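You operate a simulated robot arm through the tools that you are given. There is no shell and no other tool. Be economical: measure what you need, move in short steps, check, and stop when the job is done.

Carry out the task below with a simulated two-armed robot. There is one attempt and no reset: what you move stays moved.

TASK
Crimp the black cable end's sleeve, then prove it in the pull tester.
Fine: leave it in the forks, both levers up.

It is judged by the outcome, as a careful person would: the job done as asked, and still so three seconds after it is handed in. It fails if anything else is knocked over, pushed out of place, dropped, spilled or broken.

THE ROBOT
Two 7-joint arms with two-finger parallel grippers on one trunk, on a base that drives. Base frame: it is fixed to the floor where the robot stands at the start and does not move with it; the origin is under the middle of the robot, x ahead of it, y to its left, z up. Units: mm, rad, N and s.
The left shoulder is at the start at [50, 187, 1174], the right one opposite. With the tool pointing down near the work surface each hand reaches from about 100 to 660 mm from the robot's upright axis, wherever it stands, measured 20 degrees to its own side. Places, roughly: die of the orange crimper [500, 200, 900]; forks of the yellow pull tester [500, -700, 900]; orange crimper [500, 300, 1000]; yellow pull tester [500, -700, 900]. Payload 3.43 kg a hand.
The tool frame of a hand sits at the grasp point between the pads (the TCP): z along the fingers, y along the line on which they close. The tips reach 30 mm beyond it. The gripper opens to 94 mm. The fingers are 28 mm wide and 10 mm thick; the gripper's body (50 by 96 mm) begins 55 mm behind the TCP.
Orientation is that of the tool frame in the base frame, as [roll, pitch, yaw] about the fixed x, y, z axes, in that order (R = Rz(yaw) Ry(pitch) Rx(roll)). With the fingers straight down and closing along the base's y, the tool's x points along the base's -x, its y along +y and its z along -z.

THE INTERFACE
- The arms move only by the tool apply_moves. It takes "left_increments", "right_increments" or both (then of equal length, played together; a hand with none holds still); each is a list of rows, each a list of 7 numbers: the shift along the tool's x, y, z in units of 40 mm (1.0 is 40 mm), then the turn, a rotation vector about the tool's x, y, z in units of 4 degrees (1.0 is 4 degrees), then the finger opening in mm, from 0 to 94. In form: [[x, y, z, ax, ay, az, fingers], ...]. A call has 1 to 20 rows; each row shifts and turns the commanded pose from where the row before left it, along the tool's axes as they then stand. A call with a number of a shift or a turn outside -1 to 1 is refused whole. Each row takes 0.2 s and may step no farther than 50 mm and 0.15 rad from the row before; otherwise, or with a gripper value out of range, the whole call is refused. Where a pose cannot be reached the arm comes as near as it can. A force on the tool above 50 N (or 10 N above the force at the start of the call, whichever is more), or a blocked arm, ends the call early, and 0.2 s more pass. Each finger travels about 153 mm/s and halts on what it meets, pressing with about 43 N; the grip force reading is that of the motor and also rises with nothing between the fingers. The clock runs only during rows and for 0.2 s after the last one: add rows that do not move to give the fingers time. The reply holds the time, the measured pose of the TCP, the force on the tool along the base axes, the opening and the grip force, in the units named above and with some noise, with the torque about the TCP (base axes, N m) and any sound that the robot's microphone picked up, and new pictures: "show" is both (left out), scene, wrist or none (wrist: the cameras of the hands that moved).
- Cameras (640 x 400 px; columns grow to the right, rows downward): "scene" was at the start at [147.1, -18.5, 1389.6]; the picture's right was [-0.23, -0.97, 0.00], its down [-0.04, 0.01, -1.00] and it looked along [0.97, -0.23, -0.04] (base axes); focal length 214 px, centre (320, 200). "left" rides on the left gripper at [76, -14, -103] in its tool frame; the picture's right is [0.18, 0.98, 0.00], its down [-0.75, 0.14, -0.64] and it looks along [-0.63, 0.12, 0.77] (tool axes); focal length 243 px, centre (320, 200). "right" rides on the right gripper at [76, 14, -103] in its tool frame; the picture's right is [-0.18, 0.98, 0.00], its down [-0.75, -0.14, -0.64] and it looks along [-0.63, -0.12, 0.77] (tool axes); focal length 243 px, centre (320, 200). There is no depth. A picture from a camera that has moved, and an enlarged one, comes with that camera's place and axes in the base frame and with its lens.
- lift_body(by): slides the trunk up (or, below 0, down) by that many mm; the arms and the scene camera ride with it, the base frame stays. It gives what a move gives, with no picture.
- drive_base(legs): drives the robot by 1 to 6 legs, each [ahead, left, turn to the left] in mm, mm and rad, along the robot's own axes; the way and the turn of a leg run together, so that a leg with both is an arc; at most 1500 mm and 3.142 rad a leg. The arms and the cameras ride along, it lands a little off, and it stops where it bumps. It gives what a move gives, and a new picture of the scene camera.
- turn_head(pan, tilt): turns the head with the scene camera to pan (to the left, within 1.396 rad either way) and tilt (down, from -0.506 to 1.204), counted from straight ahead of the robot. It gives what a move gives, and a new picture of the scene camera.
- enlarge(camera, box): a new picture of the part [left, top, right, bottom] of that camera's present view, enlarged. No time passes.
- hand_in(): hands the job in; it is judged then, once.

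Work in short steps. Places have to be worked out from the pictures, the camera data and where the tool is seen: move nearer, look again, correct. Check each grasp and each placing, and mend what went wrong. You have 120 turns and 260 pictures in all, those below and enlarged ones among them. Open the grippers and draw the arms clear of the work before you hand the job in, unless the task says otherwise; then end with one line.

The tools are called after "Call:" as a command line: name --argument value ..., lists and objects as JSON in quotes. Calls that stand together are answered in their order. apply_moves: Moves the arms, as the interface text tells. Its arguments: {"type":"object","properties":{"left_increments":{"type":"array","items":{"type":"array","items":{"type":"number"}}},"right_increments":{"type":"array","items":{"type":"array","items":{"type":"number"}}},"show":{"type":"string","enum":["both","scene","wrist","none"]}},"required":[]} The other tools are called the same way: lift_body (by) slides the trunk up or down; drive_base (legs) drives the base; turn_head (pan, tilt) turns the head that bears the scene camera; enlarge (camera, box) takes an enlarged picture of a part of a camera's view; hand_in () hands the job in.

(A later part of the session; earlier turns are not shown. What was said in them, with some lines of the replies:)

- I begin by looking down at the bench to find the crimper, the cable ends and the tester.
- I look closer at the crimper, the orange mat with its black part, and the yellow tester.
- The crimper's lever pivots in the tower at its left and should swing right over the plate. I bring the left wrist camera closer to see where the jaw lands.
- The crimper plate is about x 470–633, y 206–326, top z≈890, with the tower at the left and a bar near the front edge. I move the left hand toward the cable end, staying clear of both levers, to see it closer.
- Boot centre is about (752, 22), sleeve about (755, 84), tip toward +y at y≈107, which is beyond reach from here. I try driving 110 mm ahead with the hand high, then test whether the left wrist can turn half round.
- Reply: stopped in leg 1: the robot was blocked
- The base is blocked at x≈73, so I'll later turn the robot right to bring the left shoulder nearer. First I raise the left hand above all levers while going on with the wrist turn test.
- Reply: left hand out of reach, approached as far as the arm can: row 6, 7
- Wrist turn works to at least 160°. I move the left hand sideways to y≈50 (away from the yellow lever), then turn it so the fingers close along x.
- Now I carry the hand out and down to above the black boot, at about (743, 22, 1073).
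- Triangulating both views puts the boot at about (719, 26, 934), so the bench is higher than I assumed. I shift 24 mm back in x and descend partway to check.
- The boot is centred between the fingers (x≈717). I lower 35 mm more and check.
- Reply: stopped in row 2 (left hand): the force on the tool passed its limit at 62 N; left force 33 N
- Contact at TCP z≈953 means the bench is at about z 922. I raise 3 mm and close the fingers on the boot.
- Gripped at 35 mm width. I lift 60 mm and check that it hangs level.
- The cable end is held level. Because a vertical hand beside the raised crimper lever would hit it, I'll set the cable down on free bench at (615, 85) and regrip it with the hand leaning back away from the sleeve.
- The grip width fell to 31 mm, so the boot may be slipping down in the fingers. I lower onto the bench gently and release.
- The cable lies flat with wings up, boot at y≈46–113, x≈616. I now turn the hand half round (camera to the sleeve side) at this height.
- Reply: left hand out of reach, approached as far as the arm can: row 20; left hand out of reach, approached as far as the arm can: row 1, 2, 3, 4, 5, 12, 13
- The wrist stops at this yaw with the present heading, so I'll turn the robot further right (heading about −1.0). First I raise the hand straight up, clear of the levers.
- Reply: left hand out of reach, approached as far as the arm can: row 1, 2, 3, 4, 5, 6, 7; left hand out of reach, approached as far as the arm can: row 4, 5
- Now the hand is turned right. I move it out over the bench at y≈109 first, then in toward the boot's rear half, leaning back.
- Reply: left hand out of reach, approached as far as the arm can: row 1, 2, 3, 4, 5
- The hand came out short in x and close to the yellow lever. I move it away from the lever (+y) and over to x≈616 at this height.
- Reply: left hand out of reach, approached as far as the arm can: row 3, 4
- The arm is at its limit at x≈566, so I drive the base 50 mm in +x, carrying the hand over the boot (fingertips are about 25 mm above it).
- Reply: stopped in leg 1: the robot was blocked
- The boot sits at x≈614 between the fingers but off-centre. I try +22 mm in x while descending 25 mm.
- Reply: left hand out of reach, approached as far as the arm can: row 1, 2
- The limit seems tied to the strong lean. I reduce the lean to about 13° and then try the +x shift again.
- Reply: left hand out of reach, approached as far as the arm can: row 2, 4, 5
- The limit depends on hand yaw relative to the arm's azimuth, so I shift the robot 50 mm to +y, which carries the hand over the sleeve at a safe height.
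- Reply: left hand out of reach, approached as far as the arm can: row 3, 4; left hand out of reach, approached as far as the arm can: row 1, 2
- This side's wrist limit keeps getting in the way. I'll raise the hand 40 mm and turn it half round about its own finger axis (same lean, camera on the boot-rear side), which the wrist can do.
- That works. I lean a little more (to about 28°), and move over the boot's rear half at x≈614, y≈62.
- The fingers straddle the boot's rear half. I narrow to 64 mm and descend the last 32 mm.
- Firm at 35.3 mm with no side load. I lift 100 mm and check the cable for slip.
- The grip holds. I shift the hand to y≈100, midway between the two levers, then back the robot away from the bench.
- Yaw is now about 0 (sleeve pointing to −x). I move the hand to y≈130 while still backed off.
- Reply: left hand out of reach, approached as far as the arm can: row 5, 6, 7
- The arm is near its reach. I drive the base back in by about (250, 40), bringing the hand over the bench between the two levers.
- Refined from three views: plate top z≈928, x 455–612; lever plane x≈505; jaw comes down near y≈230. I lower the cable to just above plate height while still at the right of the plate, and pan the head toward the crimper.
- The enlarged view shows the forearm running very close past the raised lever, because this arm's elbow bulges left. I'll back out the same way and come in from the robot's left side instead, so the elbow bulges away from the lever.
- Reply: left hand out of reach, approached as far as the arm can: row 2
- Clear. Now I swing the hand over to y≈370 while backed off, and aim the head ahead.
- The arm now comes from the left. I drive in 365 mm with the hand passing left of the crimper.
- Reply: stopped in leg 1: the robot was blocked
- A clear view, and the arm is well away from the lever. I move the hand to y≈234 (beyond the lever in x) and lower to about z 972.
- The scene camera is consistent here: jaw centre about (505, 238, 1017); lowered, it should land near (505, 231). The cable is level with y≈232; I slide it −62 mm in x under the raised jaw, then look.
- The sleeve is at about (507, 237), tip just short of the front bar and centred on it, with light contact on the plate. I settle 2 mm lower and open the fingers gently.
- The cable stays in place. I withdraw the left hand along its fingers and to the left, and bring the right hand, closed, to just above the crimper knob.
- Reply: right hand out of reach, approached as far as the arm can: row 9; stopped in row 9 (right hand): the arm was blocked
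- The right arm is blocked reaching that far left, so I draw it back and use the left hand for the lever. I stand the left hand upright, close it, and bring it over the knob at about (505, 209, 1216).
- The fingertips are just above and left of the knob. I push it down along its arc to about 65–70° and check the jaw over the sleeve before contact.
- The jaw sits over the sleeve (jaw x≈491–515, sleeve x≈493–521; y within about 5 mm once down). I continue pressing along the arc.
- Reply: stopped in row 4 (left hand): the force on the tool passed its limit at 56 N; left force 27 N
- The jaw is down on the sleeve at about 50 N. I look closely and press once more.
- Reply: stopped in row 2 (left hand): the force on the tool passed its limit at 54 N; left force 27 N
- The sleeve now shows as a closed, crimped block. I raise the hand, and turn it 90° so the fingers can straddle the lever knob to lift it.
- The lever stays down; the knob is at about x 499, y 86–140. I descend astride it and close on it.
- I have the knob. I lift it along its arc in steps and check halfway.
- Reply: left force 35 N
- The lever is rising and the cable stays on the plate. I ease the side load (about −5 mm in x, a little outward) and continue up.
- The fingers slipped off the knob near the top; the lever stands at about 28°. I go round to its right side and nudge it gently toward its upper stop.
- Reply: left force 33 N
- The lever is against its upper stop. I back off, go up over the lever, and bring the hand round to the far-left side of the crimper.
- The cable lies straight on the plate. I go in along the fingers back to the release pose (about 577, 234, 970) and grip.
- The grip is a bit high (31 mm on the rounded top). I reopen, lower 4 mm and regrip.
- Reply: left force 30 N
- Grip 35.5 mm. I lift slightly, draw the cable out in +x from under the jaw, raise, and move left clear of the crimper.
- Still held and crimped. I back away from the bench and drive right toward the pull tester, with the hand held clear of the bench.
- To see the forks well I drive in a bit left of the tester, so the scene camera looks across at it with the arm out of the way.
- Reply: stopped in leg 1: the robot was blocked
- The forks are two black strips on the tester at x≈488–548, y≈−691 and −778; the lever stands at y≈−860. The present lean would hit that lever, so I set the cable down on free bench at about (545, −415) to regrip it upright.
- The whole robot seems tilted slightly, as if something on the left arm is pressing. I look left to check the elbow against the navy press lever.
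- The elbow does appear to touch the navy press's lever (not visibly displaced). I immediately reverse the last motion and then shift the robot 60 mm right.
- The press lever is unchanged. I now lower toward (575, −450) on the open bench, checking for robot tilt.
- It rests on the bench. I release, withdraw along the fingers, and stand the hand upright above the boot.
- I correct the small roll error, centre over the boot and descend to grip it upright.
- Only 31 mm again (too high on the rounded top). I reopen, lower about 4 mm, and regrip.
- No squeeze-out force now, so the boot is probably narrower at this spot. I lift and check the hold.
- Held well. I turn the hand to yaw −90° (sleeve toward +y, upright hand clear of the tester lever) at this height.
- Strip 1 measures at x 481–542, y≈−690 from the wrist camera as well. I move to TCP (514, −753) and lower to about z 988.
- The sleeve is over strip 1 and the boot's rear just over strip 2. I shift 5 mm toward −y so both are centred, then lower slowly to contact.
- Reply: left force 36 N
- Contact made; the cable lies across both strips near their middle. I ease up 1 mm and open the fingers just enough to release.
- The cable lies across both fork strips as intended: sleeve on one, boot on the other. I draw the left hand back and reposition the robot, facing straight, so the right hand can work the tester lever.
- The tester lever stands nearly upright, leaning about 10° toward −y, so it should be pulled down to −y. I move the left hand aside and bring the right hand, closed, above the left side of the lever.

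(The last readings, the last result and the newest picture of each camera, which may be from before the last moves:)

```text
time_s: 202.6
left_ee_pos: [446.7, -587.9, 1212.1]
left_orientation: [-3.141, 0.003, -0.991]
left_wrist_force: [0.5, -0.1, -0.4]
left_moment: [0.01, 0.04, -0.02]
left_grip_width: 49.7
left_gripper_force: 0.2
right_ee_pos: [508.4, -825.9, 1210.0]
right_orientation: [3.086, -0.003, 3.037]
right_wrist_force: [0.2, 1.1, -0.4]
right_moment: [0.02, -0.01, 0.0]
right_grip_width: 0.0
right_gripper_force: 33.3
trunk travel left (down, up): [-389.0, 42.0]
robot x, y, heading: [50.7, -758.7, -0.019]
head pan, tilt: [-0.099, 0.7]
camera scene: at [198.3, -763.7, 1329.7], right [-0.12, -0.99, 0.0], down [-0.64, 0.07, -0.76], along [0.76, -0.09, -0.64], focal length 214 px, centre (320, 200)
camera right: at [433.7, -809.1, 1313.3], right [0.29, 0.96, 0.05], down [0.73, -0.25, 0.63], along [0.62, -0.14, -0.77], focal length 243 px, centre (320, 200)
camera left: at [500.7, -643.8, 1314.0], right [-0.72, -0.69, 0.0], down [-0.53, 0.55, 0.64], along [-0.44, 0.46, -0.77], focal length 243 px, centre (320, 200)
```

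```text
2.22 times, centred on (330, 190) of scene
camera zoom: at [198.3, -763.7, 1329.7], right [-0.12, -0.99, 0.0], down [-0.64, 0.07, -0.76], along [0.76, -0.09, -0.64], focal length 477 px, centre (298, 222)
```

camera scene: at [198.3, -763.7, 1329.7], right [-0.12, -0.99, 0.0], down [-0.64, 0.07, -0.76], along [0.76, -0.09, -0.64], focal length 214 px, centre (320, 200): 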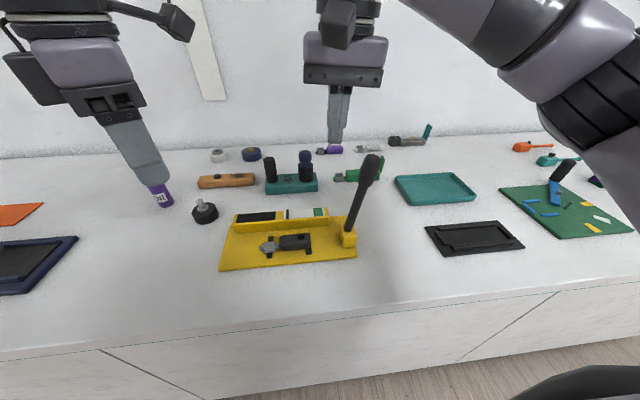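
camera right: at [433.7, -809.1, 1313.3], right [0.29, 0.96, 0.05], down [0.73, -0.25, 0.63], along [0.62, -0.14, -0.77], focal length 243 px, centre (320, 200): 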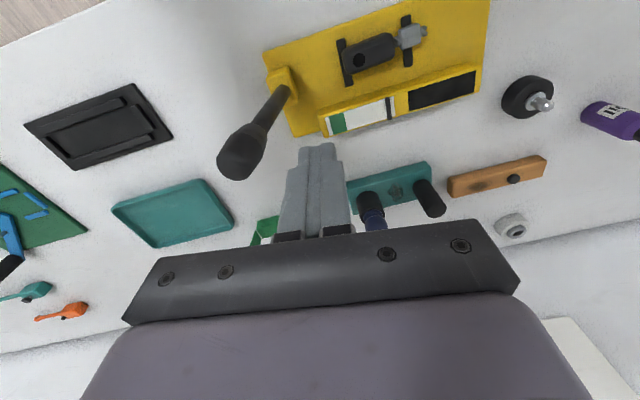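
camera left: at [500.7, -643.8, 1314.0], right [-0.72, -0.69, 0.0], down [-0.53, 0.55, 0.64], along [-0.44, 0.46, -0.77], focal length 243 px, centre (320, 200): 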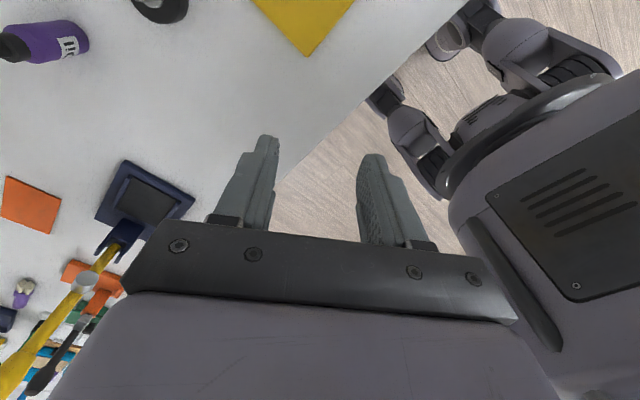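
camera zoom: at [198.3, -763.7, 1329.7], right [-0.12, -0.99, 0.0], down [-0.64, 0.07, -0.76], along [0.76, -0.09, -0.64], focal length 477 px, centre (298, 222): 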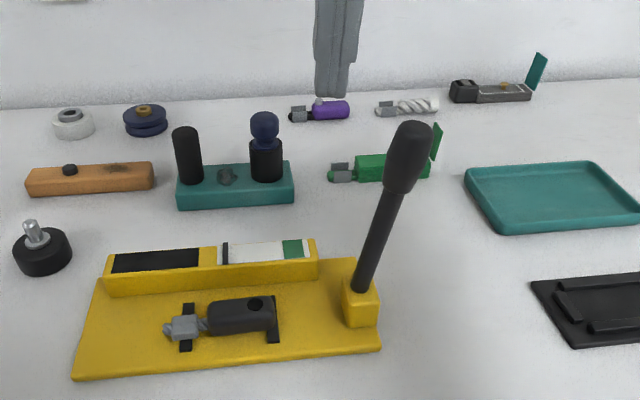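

I lower beside the lever and push it toward −y along its arc, stopping halfway to check.

Call:
apply_moves --right_increments '[[0, 0, 0.87, 0, 0, 0, 0], [0, 0, 0.87, 0, 0, 0, 0], [0, -0.8, 0, 0, 0, 0, 0], [0, -0.7, 0.1, 0, 0, 0, 0], [0, -0.7, 0.15, 0, 0, 0, 0]]' --show "none"

Call:
enlarge --camera "scene" --box '[220, 100, 440, 280]'

```text
time_s: 203.8
left_ee_pos: [445.8, -587.3, 1210.8]
left_orientation: [-3.139, 0.001, -0.991]
left_wrist_force: [-0.1, 0.3, 0.2]
left_moment: [0.05, -0.02, 0.0]
left_grip_width: 49.9
left_gripper_force: 0.0
right_ee_pos: [496.5, -909.8, 1126.3]
right_orientation: [3.085, -0.003, 3.037]
right_wrist_force: [-0.4, 0.2, 0.8]
right_moment: [0.04, 0.02, -0.01]
right_grip_width: 0.3
right_gripper_force: 32.9
trunk travel left (down, up): [-389.0, 42.0]
robot x, y, heading: [57.8, -756.2, -0.015]
head pan, tilt: [-0.099, 0.7]
```

```text
2.22 times, centred on (330, 190) of scene
camera zoom: at [197.7, -764.2, 1329.8], right [-0.12, -0.99, 0.0], down [-0.64, 0.08, -0.76], along [0.76, -0.09, -0.64], focal length 477 px, centre (298, 222)
```

zoom: 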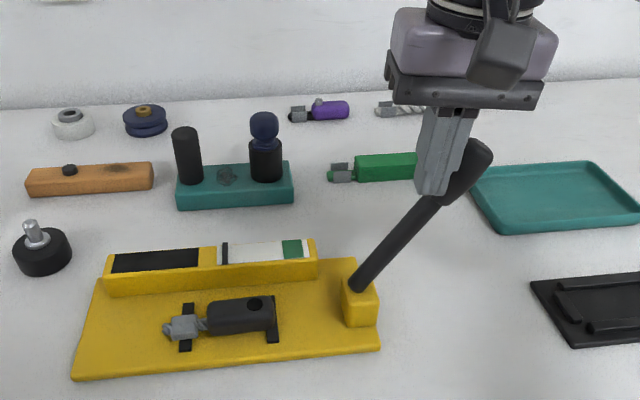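

The lever goes over freely toward −y. I continue down the arc.

Call:
apply_moves --right_increments '[[-0.15, -0.65, 0.25, 0, 0, 0, 0], [-0.15, -0.6, 0.35, 0, 0, 0, 0], [-0.1, -0.45, 0.5, 0, 0, 0, 0], [-0.05, -0.35, 0.55, 0, 0, 0, 0]]' --show "none"

Call:
enlarge --camera "scene" --box '[220, 100, 460, 290]'

```text
time_s: 204.8
left_ee_pos: [445.5, -587.4, 1212.5]
left_orientation: [-3.139, 0.0, -0.991]
left_wrist_force: [-0.5, -0.2, -0.3]
left_moment: [0.02, -0.01, -0.02]
left_grip_width: 49.9
left_gripper_force: 0.0
right_ee_pos: [504.5, -989.1, 1053.3]
right_orientation: [3.085, -0.004, 3.036]
right_wrist_force: [0.9, 0.7, 0.0]
right_moment: [0.0, 0.0, 0.0]
right_grip_width: 0.3
right_gripper_force: 33.1
trunk travel left (down, up): [-389.0, 42.0]
robot x, y, heading: [55.1, -754.5, -0.012]
head pan, tilt: [-0.099, 0.7]
```

```text
2.11 times, centred on (340, 195) of scene
camera zoom: at [197.8, -763.6, 1329.8], right [-0.12, -0.99, 0.0], down [-0.64, 0.07, -0.76], along [0.76, -0.09, -0.64], focal length 452 px, centre (278, 210)
```

zoom: 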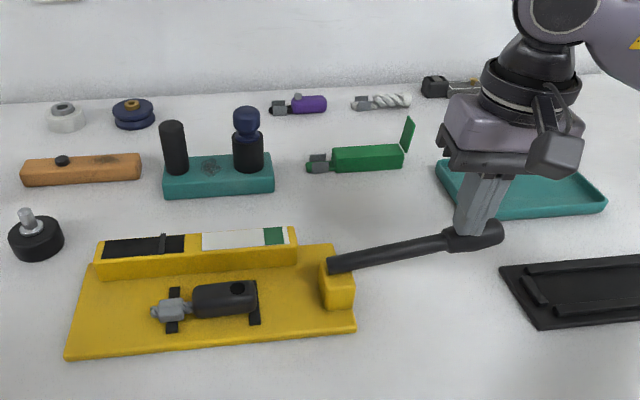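

Call:
enlarge --camera "scene" --box '[250, 190, 360, 280]'

Call:
apply_moves --right_increments '[[0, -0.25, 0.5, 0, 0, 0, 0], [0, -0.15, 0.4, 0, 0, 0, 0], [0, -0.1, 0.3, 0, 0, 0, 0], [0, 0, 0.25, 0, 0, 0, 0]]' --show "none"

Call:
enlarge --camera "scene" --box '[250, 170, 450, 290]'

```text
4.44 times, centred on (305, 235) of scene
camera zoom: at [197.8, -763.6, 1329.8], right [-0.12, -0.99, 0.0], down [-0.64, 0.07, -0.76], along [0.76, -0.09, -0.64], focal length 953 px, centre (387, 44)
```

zoom: 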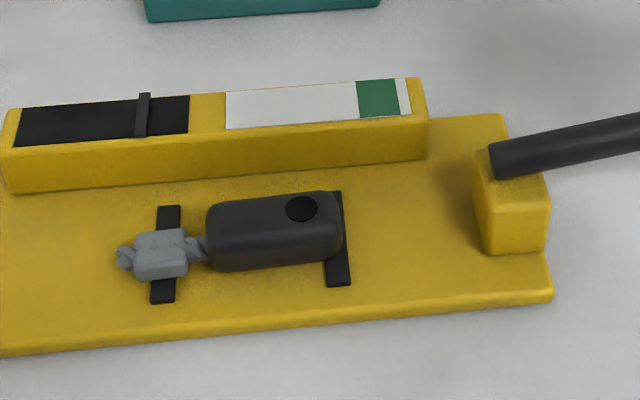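

```text
time_s: 205.5
left_ee_pos: [441.6, -586.2, 1214.1]
left_orientation: [-3.138, -0.002, -0.993]
left_wrist_force: [1.2, 0.2, 0.2]
left_moment: [0.01, 0.0, 0.03]
left_grip_width: 50.1
left_gripper_force: 0.1
right_ee_pos: [502.5, -999.0, 1027.4]
right_orientation: [3.068, 0.022, 3.046]
right_wrist_force: [-18.3, 4.8, 28.4]
right_moment: [-0.05, 0.29, -0.11]
right_grip_width: 0.1
right_gripper_force: 33.5
trunk travel left (down, up): [-389.0, 42.0]
robot x, y, heading: [53.1, -753.7, -0.012]
head pan, tilt: [-0.099, 0.7]
stopped in row 3 (right hand): the force on the tool passed its limit at 60 N (the readings are from after the stop); the commanded pose is now the measured one
```

```text
3.20 times, centred on (350, 230) of scene
camera zoom: at [193.5, -762.8, 1330.6], right [-0.12, -0.99, 0.0], down [-0.64, 0.07, -0.77], along [0.76, -0.09, -0.64], focal length 686 px, centre (224, 104)
```

zoom: 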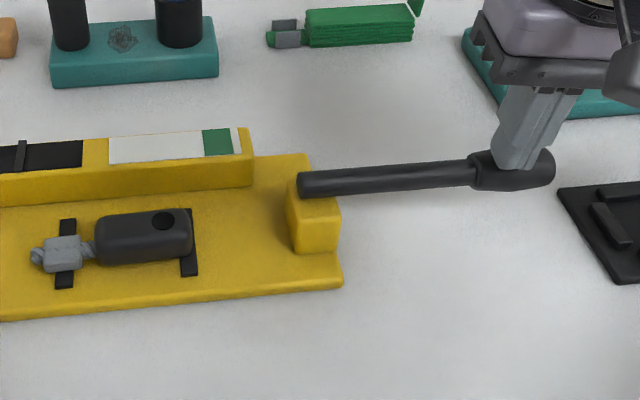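

The lever is at its lower stop. I look closely at the gauge.

Call:
enlarge --camera "scene" --box '[225, 195, 345, 275]'

```text
5.00 times, centred on (285, 235) of scene
camera zoom: at [193.5, -762.8, 1330.6], right [-0.12, -0.99, 0.0], down [-0.64, 0.07, -0.77], along [0.76, -0.09, -0.64], focal length 1072 px, centre (495, 25)
```

zoom: 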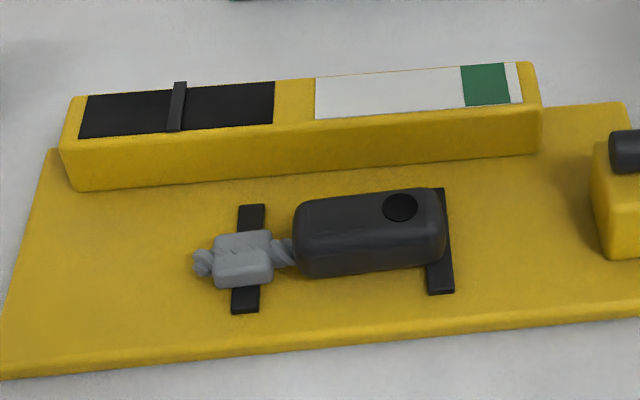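

The pointer moved to the middle of the black panel rather than the green band, so I must find out what that means. First I lift the hand and turn it 84° so it can grip the knob and raise the lever.

Call:
apply_moves --right_increments '[[0, 0, -0.5, 0, 0, 0, 0], [0, 0, -0.9, 0, 0, 0, 0], [0, 0, -0.9, 0, 0, 1, 30], [0, 0, 0, 0, 0, 1, 94], [0, 0, 0, 0, 0, 1, 94], [0, 0, 0, 0, 0, 1, 94], [0, 0, 0, 0, 0, 1, 94], [0, 0, 0, 0, 0, 1, 94], [0, 0, 0, 0, 0, 1, 94], [0, 0, 0, 0, 0, 1, 94], [0, 0, 0, 0, 0, 1, 94], [0, 0, 0, 0, 0, 1, 94], [0, 0, 0, 0, 0, 1, 94], [0, 0, 0, 0, 0, 1, 94], [0, 0, 0, 0, 0, 1, 94], [0, 0, 0, 0, 0, 1, 94], [0, 0, 0, 0, 0, 1, 94], [0, 0, 0, 0, 0, 1, 94], [0, 0, 0, 0, 0, 1, 94], [0, 0, 0, 0, 0, 1, 94]]' --show "none"

Call:
apply_moves --right_increments '[[0, 0, 0, 0, 0, 1, 94], [0, 0, 0, 0, 0, 1, 94], [0, 0, 0, 0, 0, 1, 94]]' --show "both"

Call:
enlarge --camera "scene" --box '[225, 195, 345, 275]'

```text
time_s: 209.7
left_ee_pos: [446.3, -587.4, 1212.3]
left_orientation: [-3.139, 0.0, -0.991]
left_wrist_force: [0.3, 0.2, 0.4]
left_moment: [0.0, 0.0, 0.04]
left_grip_width: 49.9
left_gripper_force: 0.0
right_ee_pos: [504.2, -1007.4, 1113.3]
right_orientation: [3.102, -0.06, 1.783]
right_wrist_force: [0.3, 0.4, -0.7]
right_moment: [-0.01, -0.02, 0.0]
right_grip_width: 94.0
right_gripper_force: 0.0
trunk travel left (down, up): [-389.0, 42.0]
robot x, y, heading: [53.3, -753.5, -0.011]
head pan, tilt: [-0.099, 0.7]
```

```text
time_s: 210.5
left_ee_pos: [446.6, -588.3, 1211.7]
left_orientation: [-3.141, -0.001, -0.993]
left_wrist_force: [-0.5, 0.5, 0.3]
left_moment: [0.0, 0.01, 0.0]
left_grip_width: 49.9
left_gripper_force: 0.0
right_ee_pos: [504.3, -1007.4, 1111.5]
right_orientation: [3.117, -0.067, 1.574]
right_wrist_force: [-0.3, -1.0, 0.1]
right_moment: [0.01, -0.01, 0.01]
right_grip_width: 93.9
right_gripper_force: 0.0
trunk travel left (down, up): [-389.0, 42.0]
robot x, y, heading: [56.2, -755.7, -0.012]
head pan, tilt: [-0.099, 0.7]
camera scene: at [197.7, -763.5, 1329.8], right [-0.12, -0.99, 0.0], down [-0.64, 0.07, -0.76], along [0.76, -0.09, -0.64], focal length 214 px, centre (320, 200)
camera right: at [517.2, -937.4, 1220.4], right [0.98, -0.18, 0.01], down [-0.15, -0.79, 0.59], along [-0.1, -0.58, -0.81], focal length 243 px, centre (320, 200)
```

scene: 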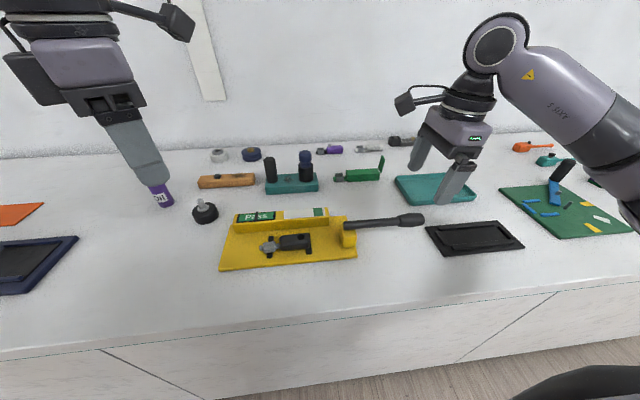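
right: 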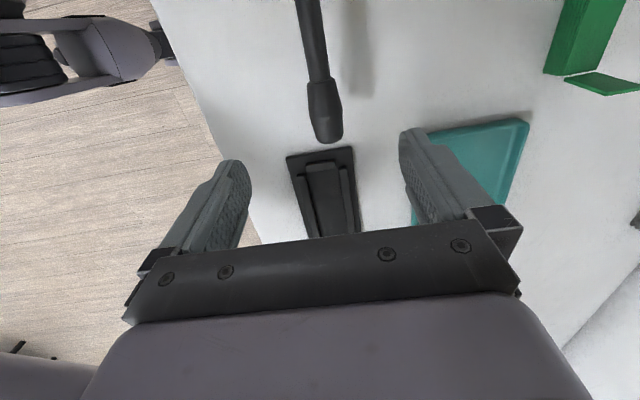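

```text
5.00 times, centred on (285, 235) of scene
camera zoom: at [197.7, -763.5, 1329.8], right [-0.12, -0.99, 0.0], down [-0.64, 0.07, -0.76], along [0.76, -0.09, -0.64], focal length 1072 px, centre (495, 25)
```

zoom: 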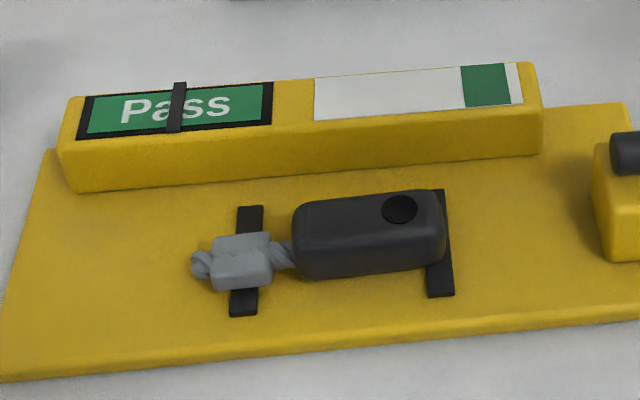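

The display reads "Pass". Now I descend onto the knob (about x 511, y −983 to −1035), and grip it to raise the lever.

Call:
apply_moves --right_increments '[[0, 0.15, 0.78, 0, 0, 0, 94], [0, 0, 0.78, 0, 0, 0, 94], [0, 0, 0.78, 0, 0, 0, 94], [0, 0, 0.78, 0, 0, 0, 94], [0, 0, 0, 0, 0, 0, 60], [0, 0, 0, 0, 0, 0, 30], [0, 0, 0, 0, 0, 0, 20], [0, 0, 0, 0, 0, 0, 20]]' --show "both"

```text
time_s: 212.3
left_ee_pos: [445.9, -587.2, 1211.8]
left_orientation: [3.141, 0.0, -0.991]
left_wrist_force: [-0.1, 0.4, -0.6]
left_moment: [-0.01, -0.01, -0.01]
left_grip_width: 49.8
left_gripper_force: 0.1
right_ee_pos: [512.7, -998.9, 989.0]
right_orientation: [3.113, -0.068, 1.575]
right_wrist_force: [3.7, -0.8, 7.5]
right_moment: [0.1, 0.0, 0.07]
right_grip_width: 32.5
right_gripper_force: 45.1
trunk travel left (down, up): [-389.0, 42.0]
robot x, y, heading: [55.0, -755.7, -0.019]
head pan, tilt: [-0.099, 0.7]
camera scene: at [197.4, -763.2, 1329.9], right [-0.12, -0.99, 0.0], down [-0.64, 0.07, -0.77], along [0.76, -0.09, -0.64], focal length 214 px, centre (320, 200)
camera right: at [524.1, -928.9, 1096.3], right [0.98, -0.18, 0.02], down [-0.16, -0.8, 0.59], along [-0.09, -0.58, -0.81], focal length 243 px, centre (320, 200)
```

scene: 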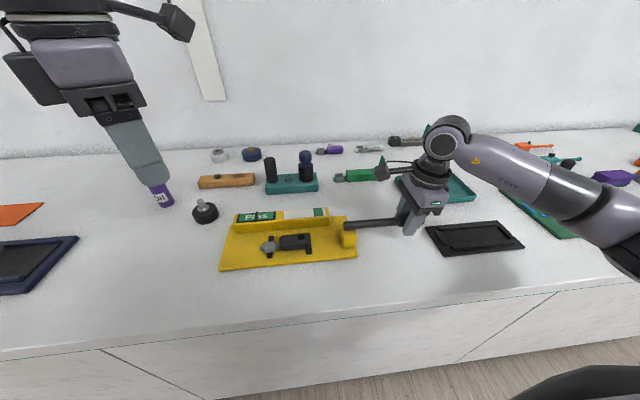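
right: 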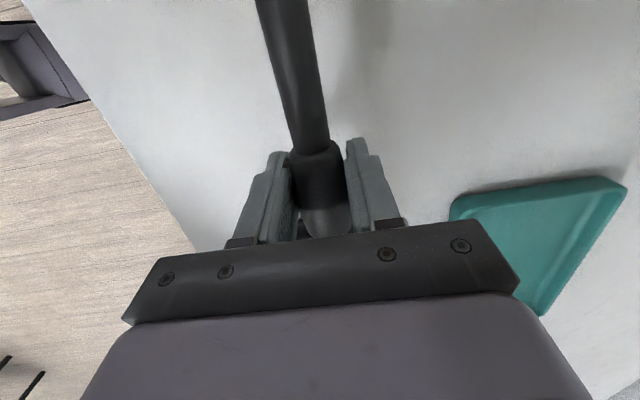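

Gripped. I raise the lever along its arc, first to about 45°.

Call:
apply_moves --right_increments '[[0.1, 0, -0.57, 0, 0, 0, 20], [0.2, 0, -0.56, 0, 0, 0, 20], [0.3, 0, -0.52, 0, 0, 0, 20], [0.385, 0, -0.46, 0, 0, 0, 20]]' --show "none"

Call:
enlarge --camera "scene" --box '[220, 100, 460, 290]'

```text
time_s: 213.3
left_ee_pos: [445.6, -587.3, 1212.9]
left_orientation: [-3.14, 0.0, -0.991]
left_wrist_force: [1.0, 0.6, -0.1]
left_moment: [-0.03, 0.0, -0.02]
left_grip_width: 50.1
left_gripper_force: 0.0
right_ee_pos: [512.0, -965.6, 1078.2]
right_orientation: [3.111, -0.069, 1.576]
right_wrist_force: [-2.5, -7.4, 5.7]
right_moment: [-0.26, -0.07, 0.06]
right_grip_width: 32.4
right_gripper_force: 34.9
trunk travel left (down, up): [-389.0, 42.0]
robot x, y, heading: [54.6, -755.8, -0.018]
head pan, tilt: [-0.099, 0.7]
```

```text
2.11 times, centred on (340, 195) of scene
camera zoom: at [197.0, -763.4, 1330.1], right [-0.12, -0.99, 0.0], down [-0.64, 0.07, -0.77], along [0.76, -0.09, -0.64], focal length 452 px, centre (278, 210)
```

zoom: 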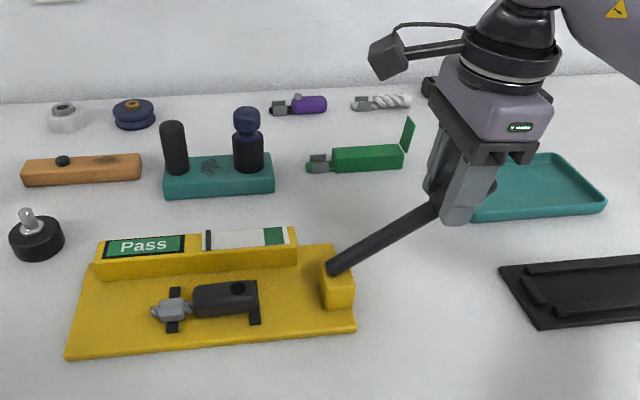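

Low forces and "Pass" stays lit. I continue to raise it.

Call:
apply_moves --right_increments '[[0.44, 0, -0.4, 0, 0, 0, 20], [0.5, 0, -0.3, 0, 0, 0, 20], [0.54, 0, -0.2, 0, 0, 0, 20]]' --show "none"

Call:
enlarge --camera "scene" --box '[220, 100, 460, 290]'

```text
time_s: 214.1
left_ee_pos: [447.3, -588.4, 1213.0]
left_orientation: [-3.139, 0.002, -0.991]
left_wrist_force: [-0.2, 0.1, -1.0]
left_moment: [-0.02, 0.0, -0.02]
left_grip_width: 50.1
left_gripper_force: 0.0
right_ee_pos: [512.2, -909.4, 1116.2]
right_orientation: [3.114, -0.066, 1.573]
right_wrist_force: [5.1, -12.7, 9.3]
right_moment: [-1.42, -0.1, 0.1]
right_grip_width: 31.2
right_gripper_force: 45.1
trunk travel left (down, up): [-389.0, 42.0]
robot x, y, heading: [56.2, -754.5, -0.016]
head pan, tilt: [-0.099, 0.7]
```

```text
2.11 times, centred on (340, 195) of scene
camera zoom: at [197.2, -764.3, 1330.0], right [-0.12, -0.99, 0.0], down [-0.64, 0.08, -0.77], along [0.76, -0.09, -0.64], focal length 452 px, centre (278, 210)
```

zoom: 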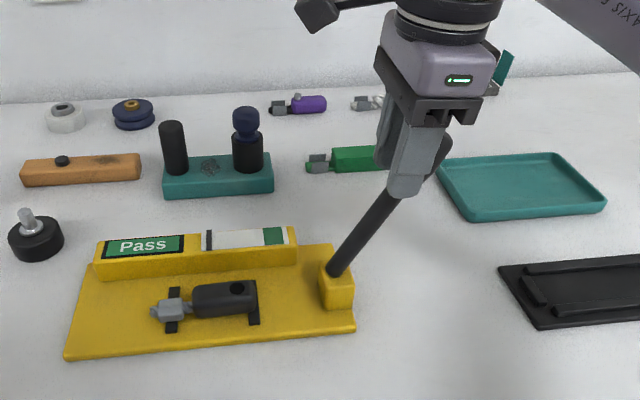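

Call:
apply_moves --right_increments '[[0.35, 0, -0.12, 0, 0, 0, 20], [0.3, 0, -0.05, 0, 0, 0, 20], [0, 0, 0, 0, 0, 0, 20]]' --show "none"

Call:
enlarge --camera "scene" --box '[220, 100, 460, 290]'

```text
time_s: 214.9
left_ee_pos: [446.6, -587.1, 1211.2]
left_orientation: [-3.14, 0.003, -0.991]
left_wrist_force: [0.4, 0.2, 0.2]
left_moment: [0.04, -0.01, 0.0]
left_grip_width: 50.1
left_gripper_force: 0.1
right_ee_pos: [509.9, -882.1, 1124.4]
right_orientation: [3.116, -0.068, 1.576]
right_wrist_force: [-0.3, 0.0, 0.0]
right_moment: [0.02, 0.0, 0.04]
right_grip_width: 19.8
right_gripper_force: 0.2
trunk travel left (down, up): [-389.0, 42.0]
robot x, y, heading: [54.3, -758.2, -0.016]
head pan, tilt: [-0.099, 0.7]
```

```text
2.11 times, centred on (340, 195) of scene
camera zoom: at [197.9, -763.6, 1329.7], right [-0.12, -0.99, 0.0], down [-0.64, 0.07, -0.76], along [0.76, -0.09, -0.64], focal length 452 px, centre (278, 210)
```

zoom: 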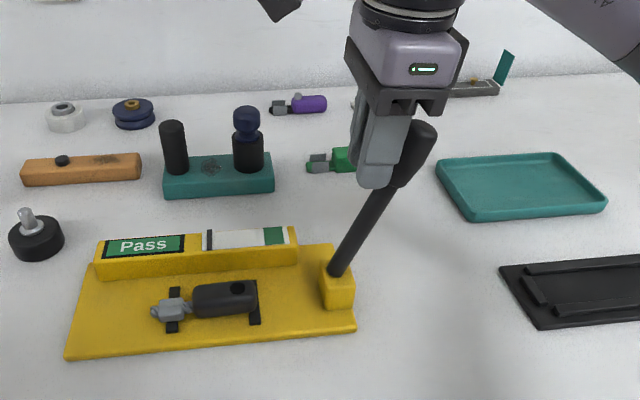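

It slipped off near the top again. I go round to the right side of the knob and nudge the lever to its upper stop.

Call:
apply_moves --right_increments '[[0.2, 0, -0.9, 0, 0, 0, 0], [0, 0, -0.9, 0, 0, 0, 0], [-0.85, 0, 0, 0, 0, 0, 0], [-0.85, 0, 0, 0, 0, 0, 0], [-0.85, 0, 0, 0, 0, 0, 0], [0, 0, 0.85, 0, 0, 0, 0], [0, 0, 0.85, 0, 0, 0, 0], [0.4, 0, 0, 0, 0, 0, 0], [0.4, 0, 0, 0, 0, 0, 0], [0.3, 0, 0, 0, 0, 0, 0], [0.25, 0, 0, 0, 0, 0, 0]]' --show "none"

Call:
enlarge --camera "scene" --box '[220, 100, 460, 290]'

```text
time_s: 217.3
left_ee_pos: [446.3, -587.2, 1212.4]
left_orientation: [-3.141, 0.0, -0.992]
left_wrist_force: [0.4, -0.5, 0.7]
left_moment: [-0.03, 0.0, 0.0]
left_grip_width: 50.0
left_gripper_force: 0.1
right_ee_pos: [509.9, -923.0, 1126.6]
right_orientation: [3.118, -0.067, 1.574]
right_wrist_force: [0.6, 0.2, -0.1]
right_moment: [0.03, 0.0, 0.01]
right_grip_width: 0.2
right_gripper_force: 32.9
trunk travel left (down, up): [-389.0, 42.0]
robot x, y, heading: [54.1, -756.7, -0.015]
head pan, tilt: [-0.099, 0.7]
```

```text
2.11 times, centred on (340, 195) of scene
camera zoom: at [197.7, -763.4, 1329.7], right [-0.12, -0.99, 0.0], down [-0.64, 0.07, -0.76], along [0.76, -0.09, -0.64], focal length 452 px, centre (278, 210)
```

zoom: 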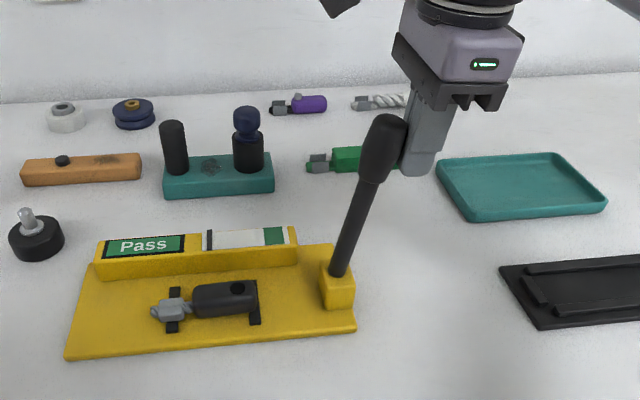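

Call:
apply_moves --right_increments '[[0.2, 0, 0, 0, 0, 0, 0], [0.2, 0, 0, 0, 0, 0, 0], [0.15, 0, 0, 0, 0, 0, 0]]' --show "none"

Call:
enlarge --camera "scene" --box '[220, 100, 460, 290]'

```text
time_s: 218.1
left_ee_pos: [446.9, -592.2, 1211.7]
left_orientation: [-3.138, 0.003, -0.994]
left_wrist_force: [-0.5, 1.0, 0.4]
left_moment: [0.0, 0.01, 0.03]
left_grip_width: 50.3
left_gripper_force: 0.0
right_ee_pos: [509.8, -908.7, 1127.1]
right_orientation: [3.118, -0.063, 1.566]
right_wrist_force: [-1.2, -28.9, 3.0]
right_moment: [-0.03, -0.02, -0.06]
right_grip_width: 0.0
right_gripper_force: 33.5
trunk travel left (down, up): [-389.0, 42.0]
robot x, y, heading: [54.0, -756.8, -0.013]
head pan, tilt: [-0.099, 0.7]
```

```text
2.11 times, centred on (340, 195) of scene
camera zoom: at [197.2, -768.1, 1329.8], right [-0.12, -0.99, 0.0], down [-0.64, 0.08, -0.76], along [0.76, -0.09, -0.64], focal length 452 px, centre (278, 210)
```

zoom: 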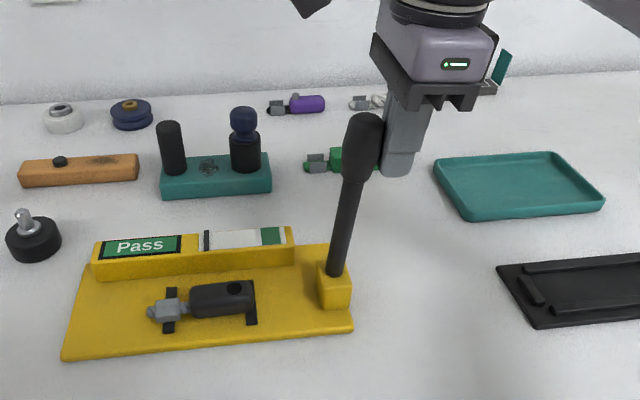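

The lever is against its upper stop and "Pass" stays lit. I draw both hands clear, open, and check the crimper and bench.

Call:
apply_moves --right_increments '[[-0.6, 0, 0, 0, 0, 0, 0], [-0.4, 0, -0.6, 0, 0, 0, 0], [0, 0, -0.9, 0, 0, 0, 0], [0, 0, -0.9, 0, 0, 0, 40], [0, 0, -0.9, 0, 0, 0, 90], [0, -0.9, 0, 0, 0, 0, 94], [0, -0.9, 0, 0, 0, 0, 94], [0, -0.9, 0, 0, 0, 0, 94]]' --left_increments '[[0, 0, 0, 0, 0, 0, 94], [0, 0, -0.8, 0, 0, 0, 94], [0, 0, -0.8, 0, 0, 0, 94], [-0.4, 0.6, 0, 0, 0, 0, 94], [-0.4, 0.6, 0, 0, 0, 0, 94], [0, 0, 0, 0, 0, 0, 94], [0, 0, 0, 0, 0, 0, 94], [0, 0, 0, 0, 0, 0, 94]]' --show "scene"

Call:
drive_base --legs '[[-250, 0, 0], [0, 350, 0]]'

Call:
enlarge --camera "scene" --box '[320, 100, 520, 225]'

Call:
turn_head --pan 0.7 --tilt 0.5

```text
time_s: 219.9
left_ee_pos: [386.7, -586.1, 1275.5]
left_orientation: [-3.139, 0.0, -0.991]
left_wrist_force: [0.1, -0.4, -0.2]
left_moment: [0.03, 0.02, 0.01]
left_grip_width: 93.8
left_gripper_force: 0.0
right_ee_pos: [395.3, -951.9, 1254.3]
right_orientation: [3.115, -0.067, 1.574]
right_wrist_force: [1.0, -0.1, 0.7]
right_moment: [-0.01, 0.02, -0.01]
right_grip_width: 94.0
right_gripper_force: 0.1
trunk travel left (down, up): [-389.0, 42.0]
robot x, y, heading: [53.8, -755.7, -0.011]
head pan, tilt: [-0.099, 0.7]
camera scene: at [197.2, -763.7, 1329.8], right [-0.12, -0.99, 0.0], down [-0.64, 0.07, -0.77], along [0.76, -0.09, -0.64], focal length 214 px, centre (320, 200)
```

scene: 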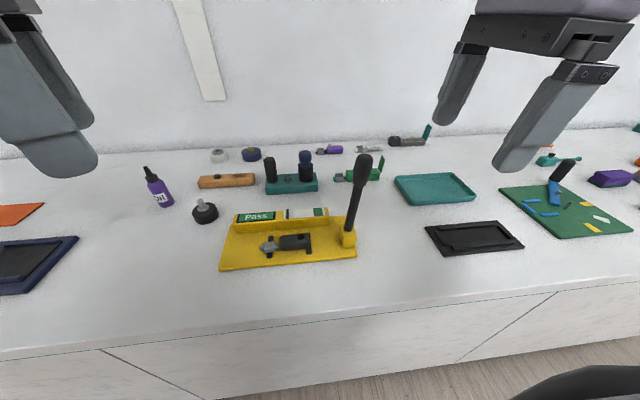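

```text
time_s: 224.8
left_ee_pos: [151.6, -245.1, 1275.3]
left_orientation: [-3.14, 0.002, -1.003]
left_wrist_force: [-1.2, 0.3, 0.5]
left_moment: [-0.02, -0.01, -0.02]
left_grip_width: 93.9
left_gripper_force: 0.0
right_ee_pos: [156.1, -612.3, 1253.8]
right_orientation: [3.118, -0.066, 1.565]
right_wrist_force: [0.9, -0.4, 0.2]
right_moment: [0.01, 0.02, -0.01]
right_grip_width: 94.1
right_gripper_force: 0.1
trunk travel left (down, up): [-389.0, 42.0]
robot x, y, heading: [-181.7, -410.8, -0.026]
head pan, tilt: [-0.099, 0.7]
camera scene: at [-40.0, -422.0, 1329.8], right [-0.13, -0.99, 0.0], down [-0.64, 0.08, -0.76], along [0.76, -0.1, -0.64], focal length 214 px, centre (320, 200)
```

scene: 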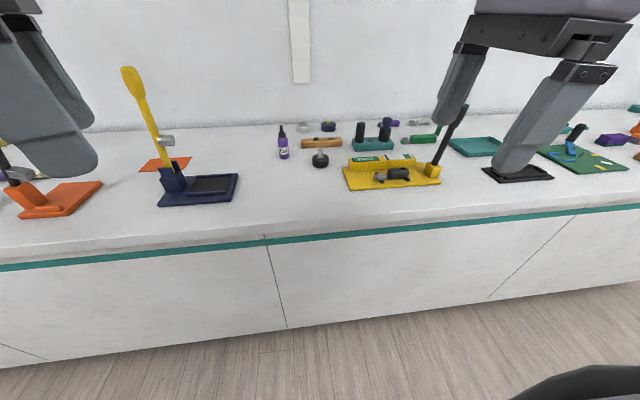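

```text
3.20 times, centred on (420, 162) of scene
camera zoom: at [-40.0, -422.0, 1329.8], right [-0.13, -0.99, 0.0], down [-0.64, 0.08, -0.76], along [0.76, -0.1, -0.64], focal length 686 px, centre (0, 320)
```

zoom: 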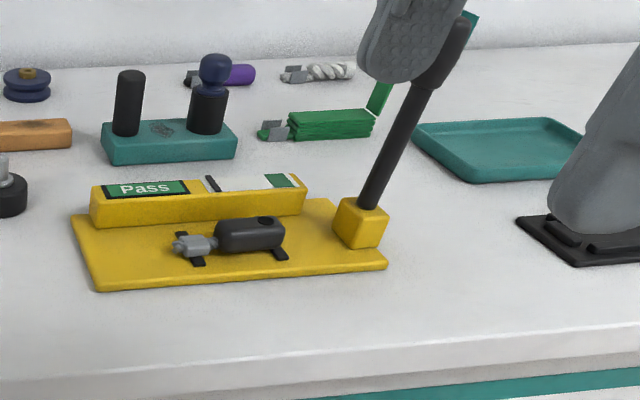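

```text
time_s: 226.0
left_ee_pos: [149.8, -247.1, 1274.7]
left_orientation: [-3.14, 0.0, -1.002]
left_wrist_force: [0.3, -0.5, -0.3]
left_moment: [-0.02, -0.01, 0.01]
left_grip_width: 93.9
left_gripper_force: 0.1
right_ee_pos: [155.1, -611.5, 1253.4]
right_orientation: [3.116, -0.066, 1.566]
right_wrist_force: [0.0, -0.4, 0.6]
right_moment: [0.04, 0.0, 0.02]
right_grip_width: 94.1
right_gripper_force: 0.1
trunk travel left (down, up): [-389.0, 42.0]
robot x, y, heading: [-182.1, -410.5, -0.027]
head pan, tilt: [0.7, 0.499]
camera scene: at [-53.1, -354.9, 1347.4], right [0.62, -0.78, 0.0], down [-0.37, -0.3, -0.88], along [0.69, 0.55, -0.48], focal length 214 px, centre (320, 200)
```

scene: 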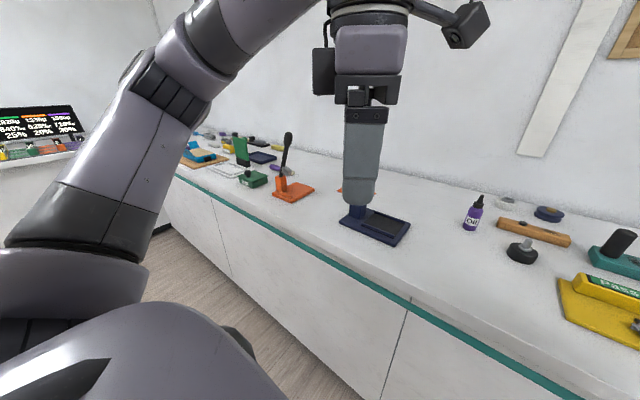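

The tester shows "Pass", the black cable end lies in the forks, both levers stand up, and nothing else has moved. I hand in.

Call:
hand_in

```text
The job is handed in.
```

The black cable end's sleeve is crimped and the pull tester reads "Pass"; the cable is still in the forks, both levers are up, and I saw nothing else out of place.
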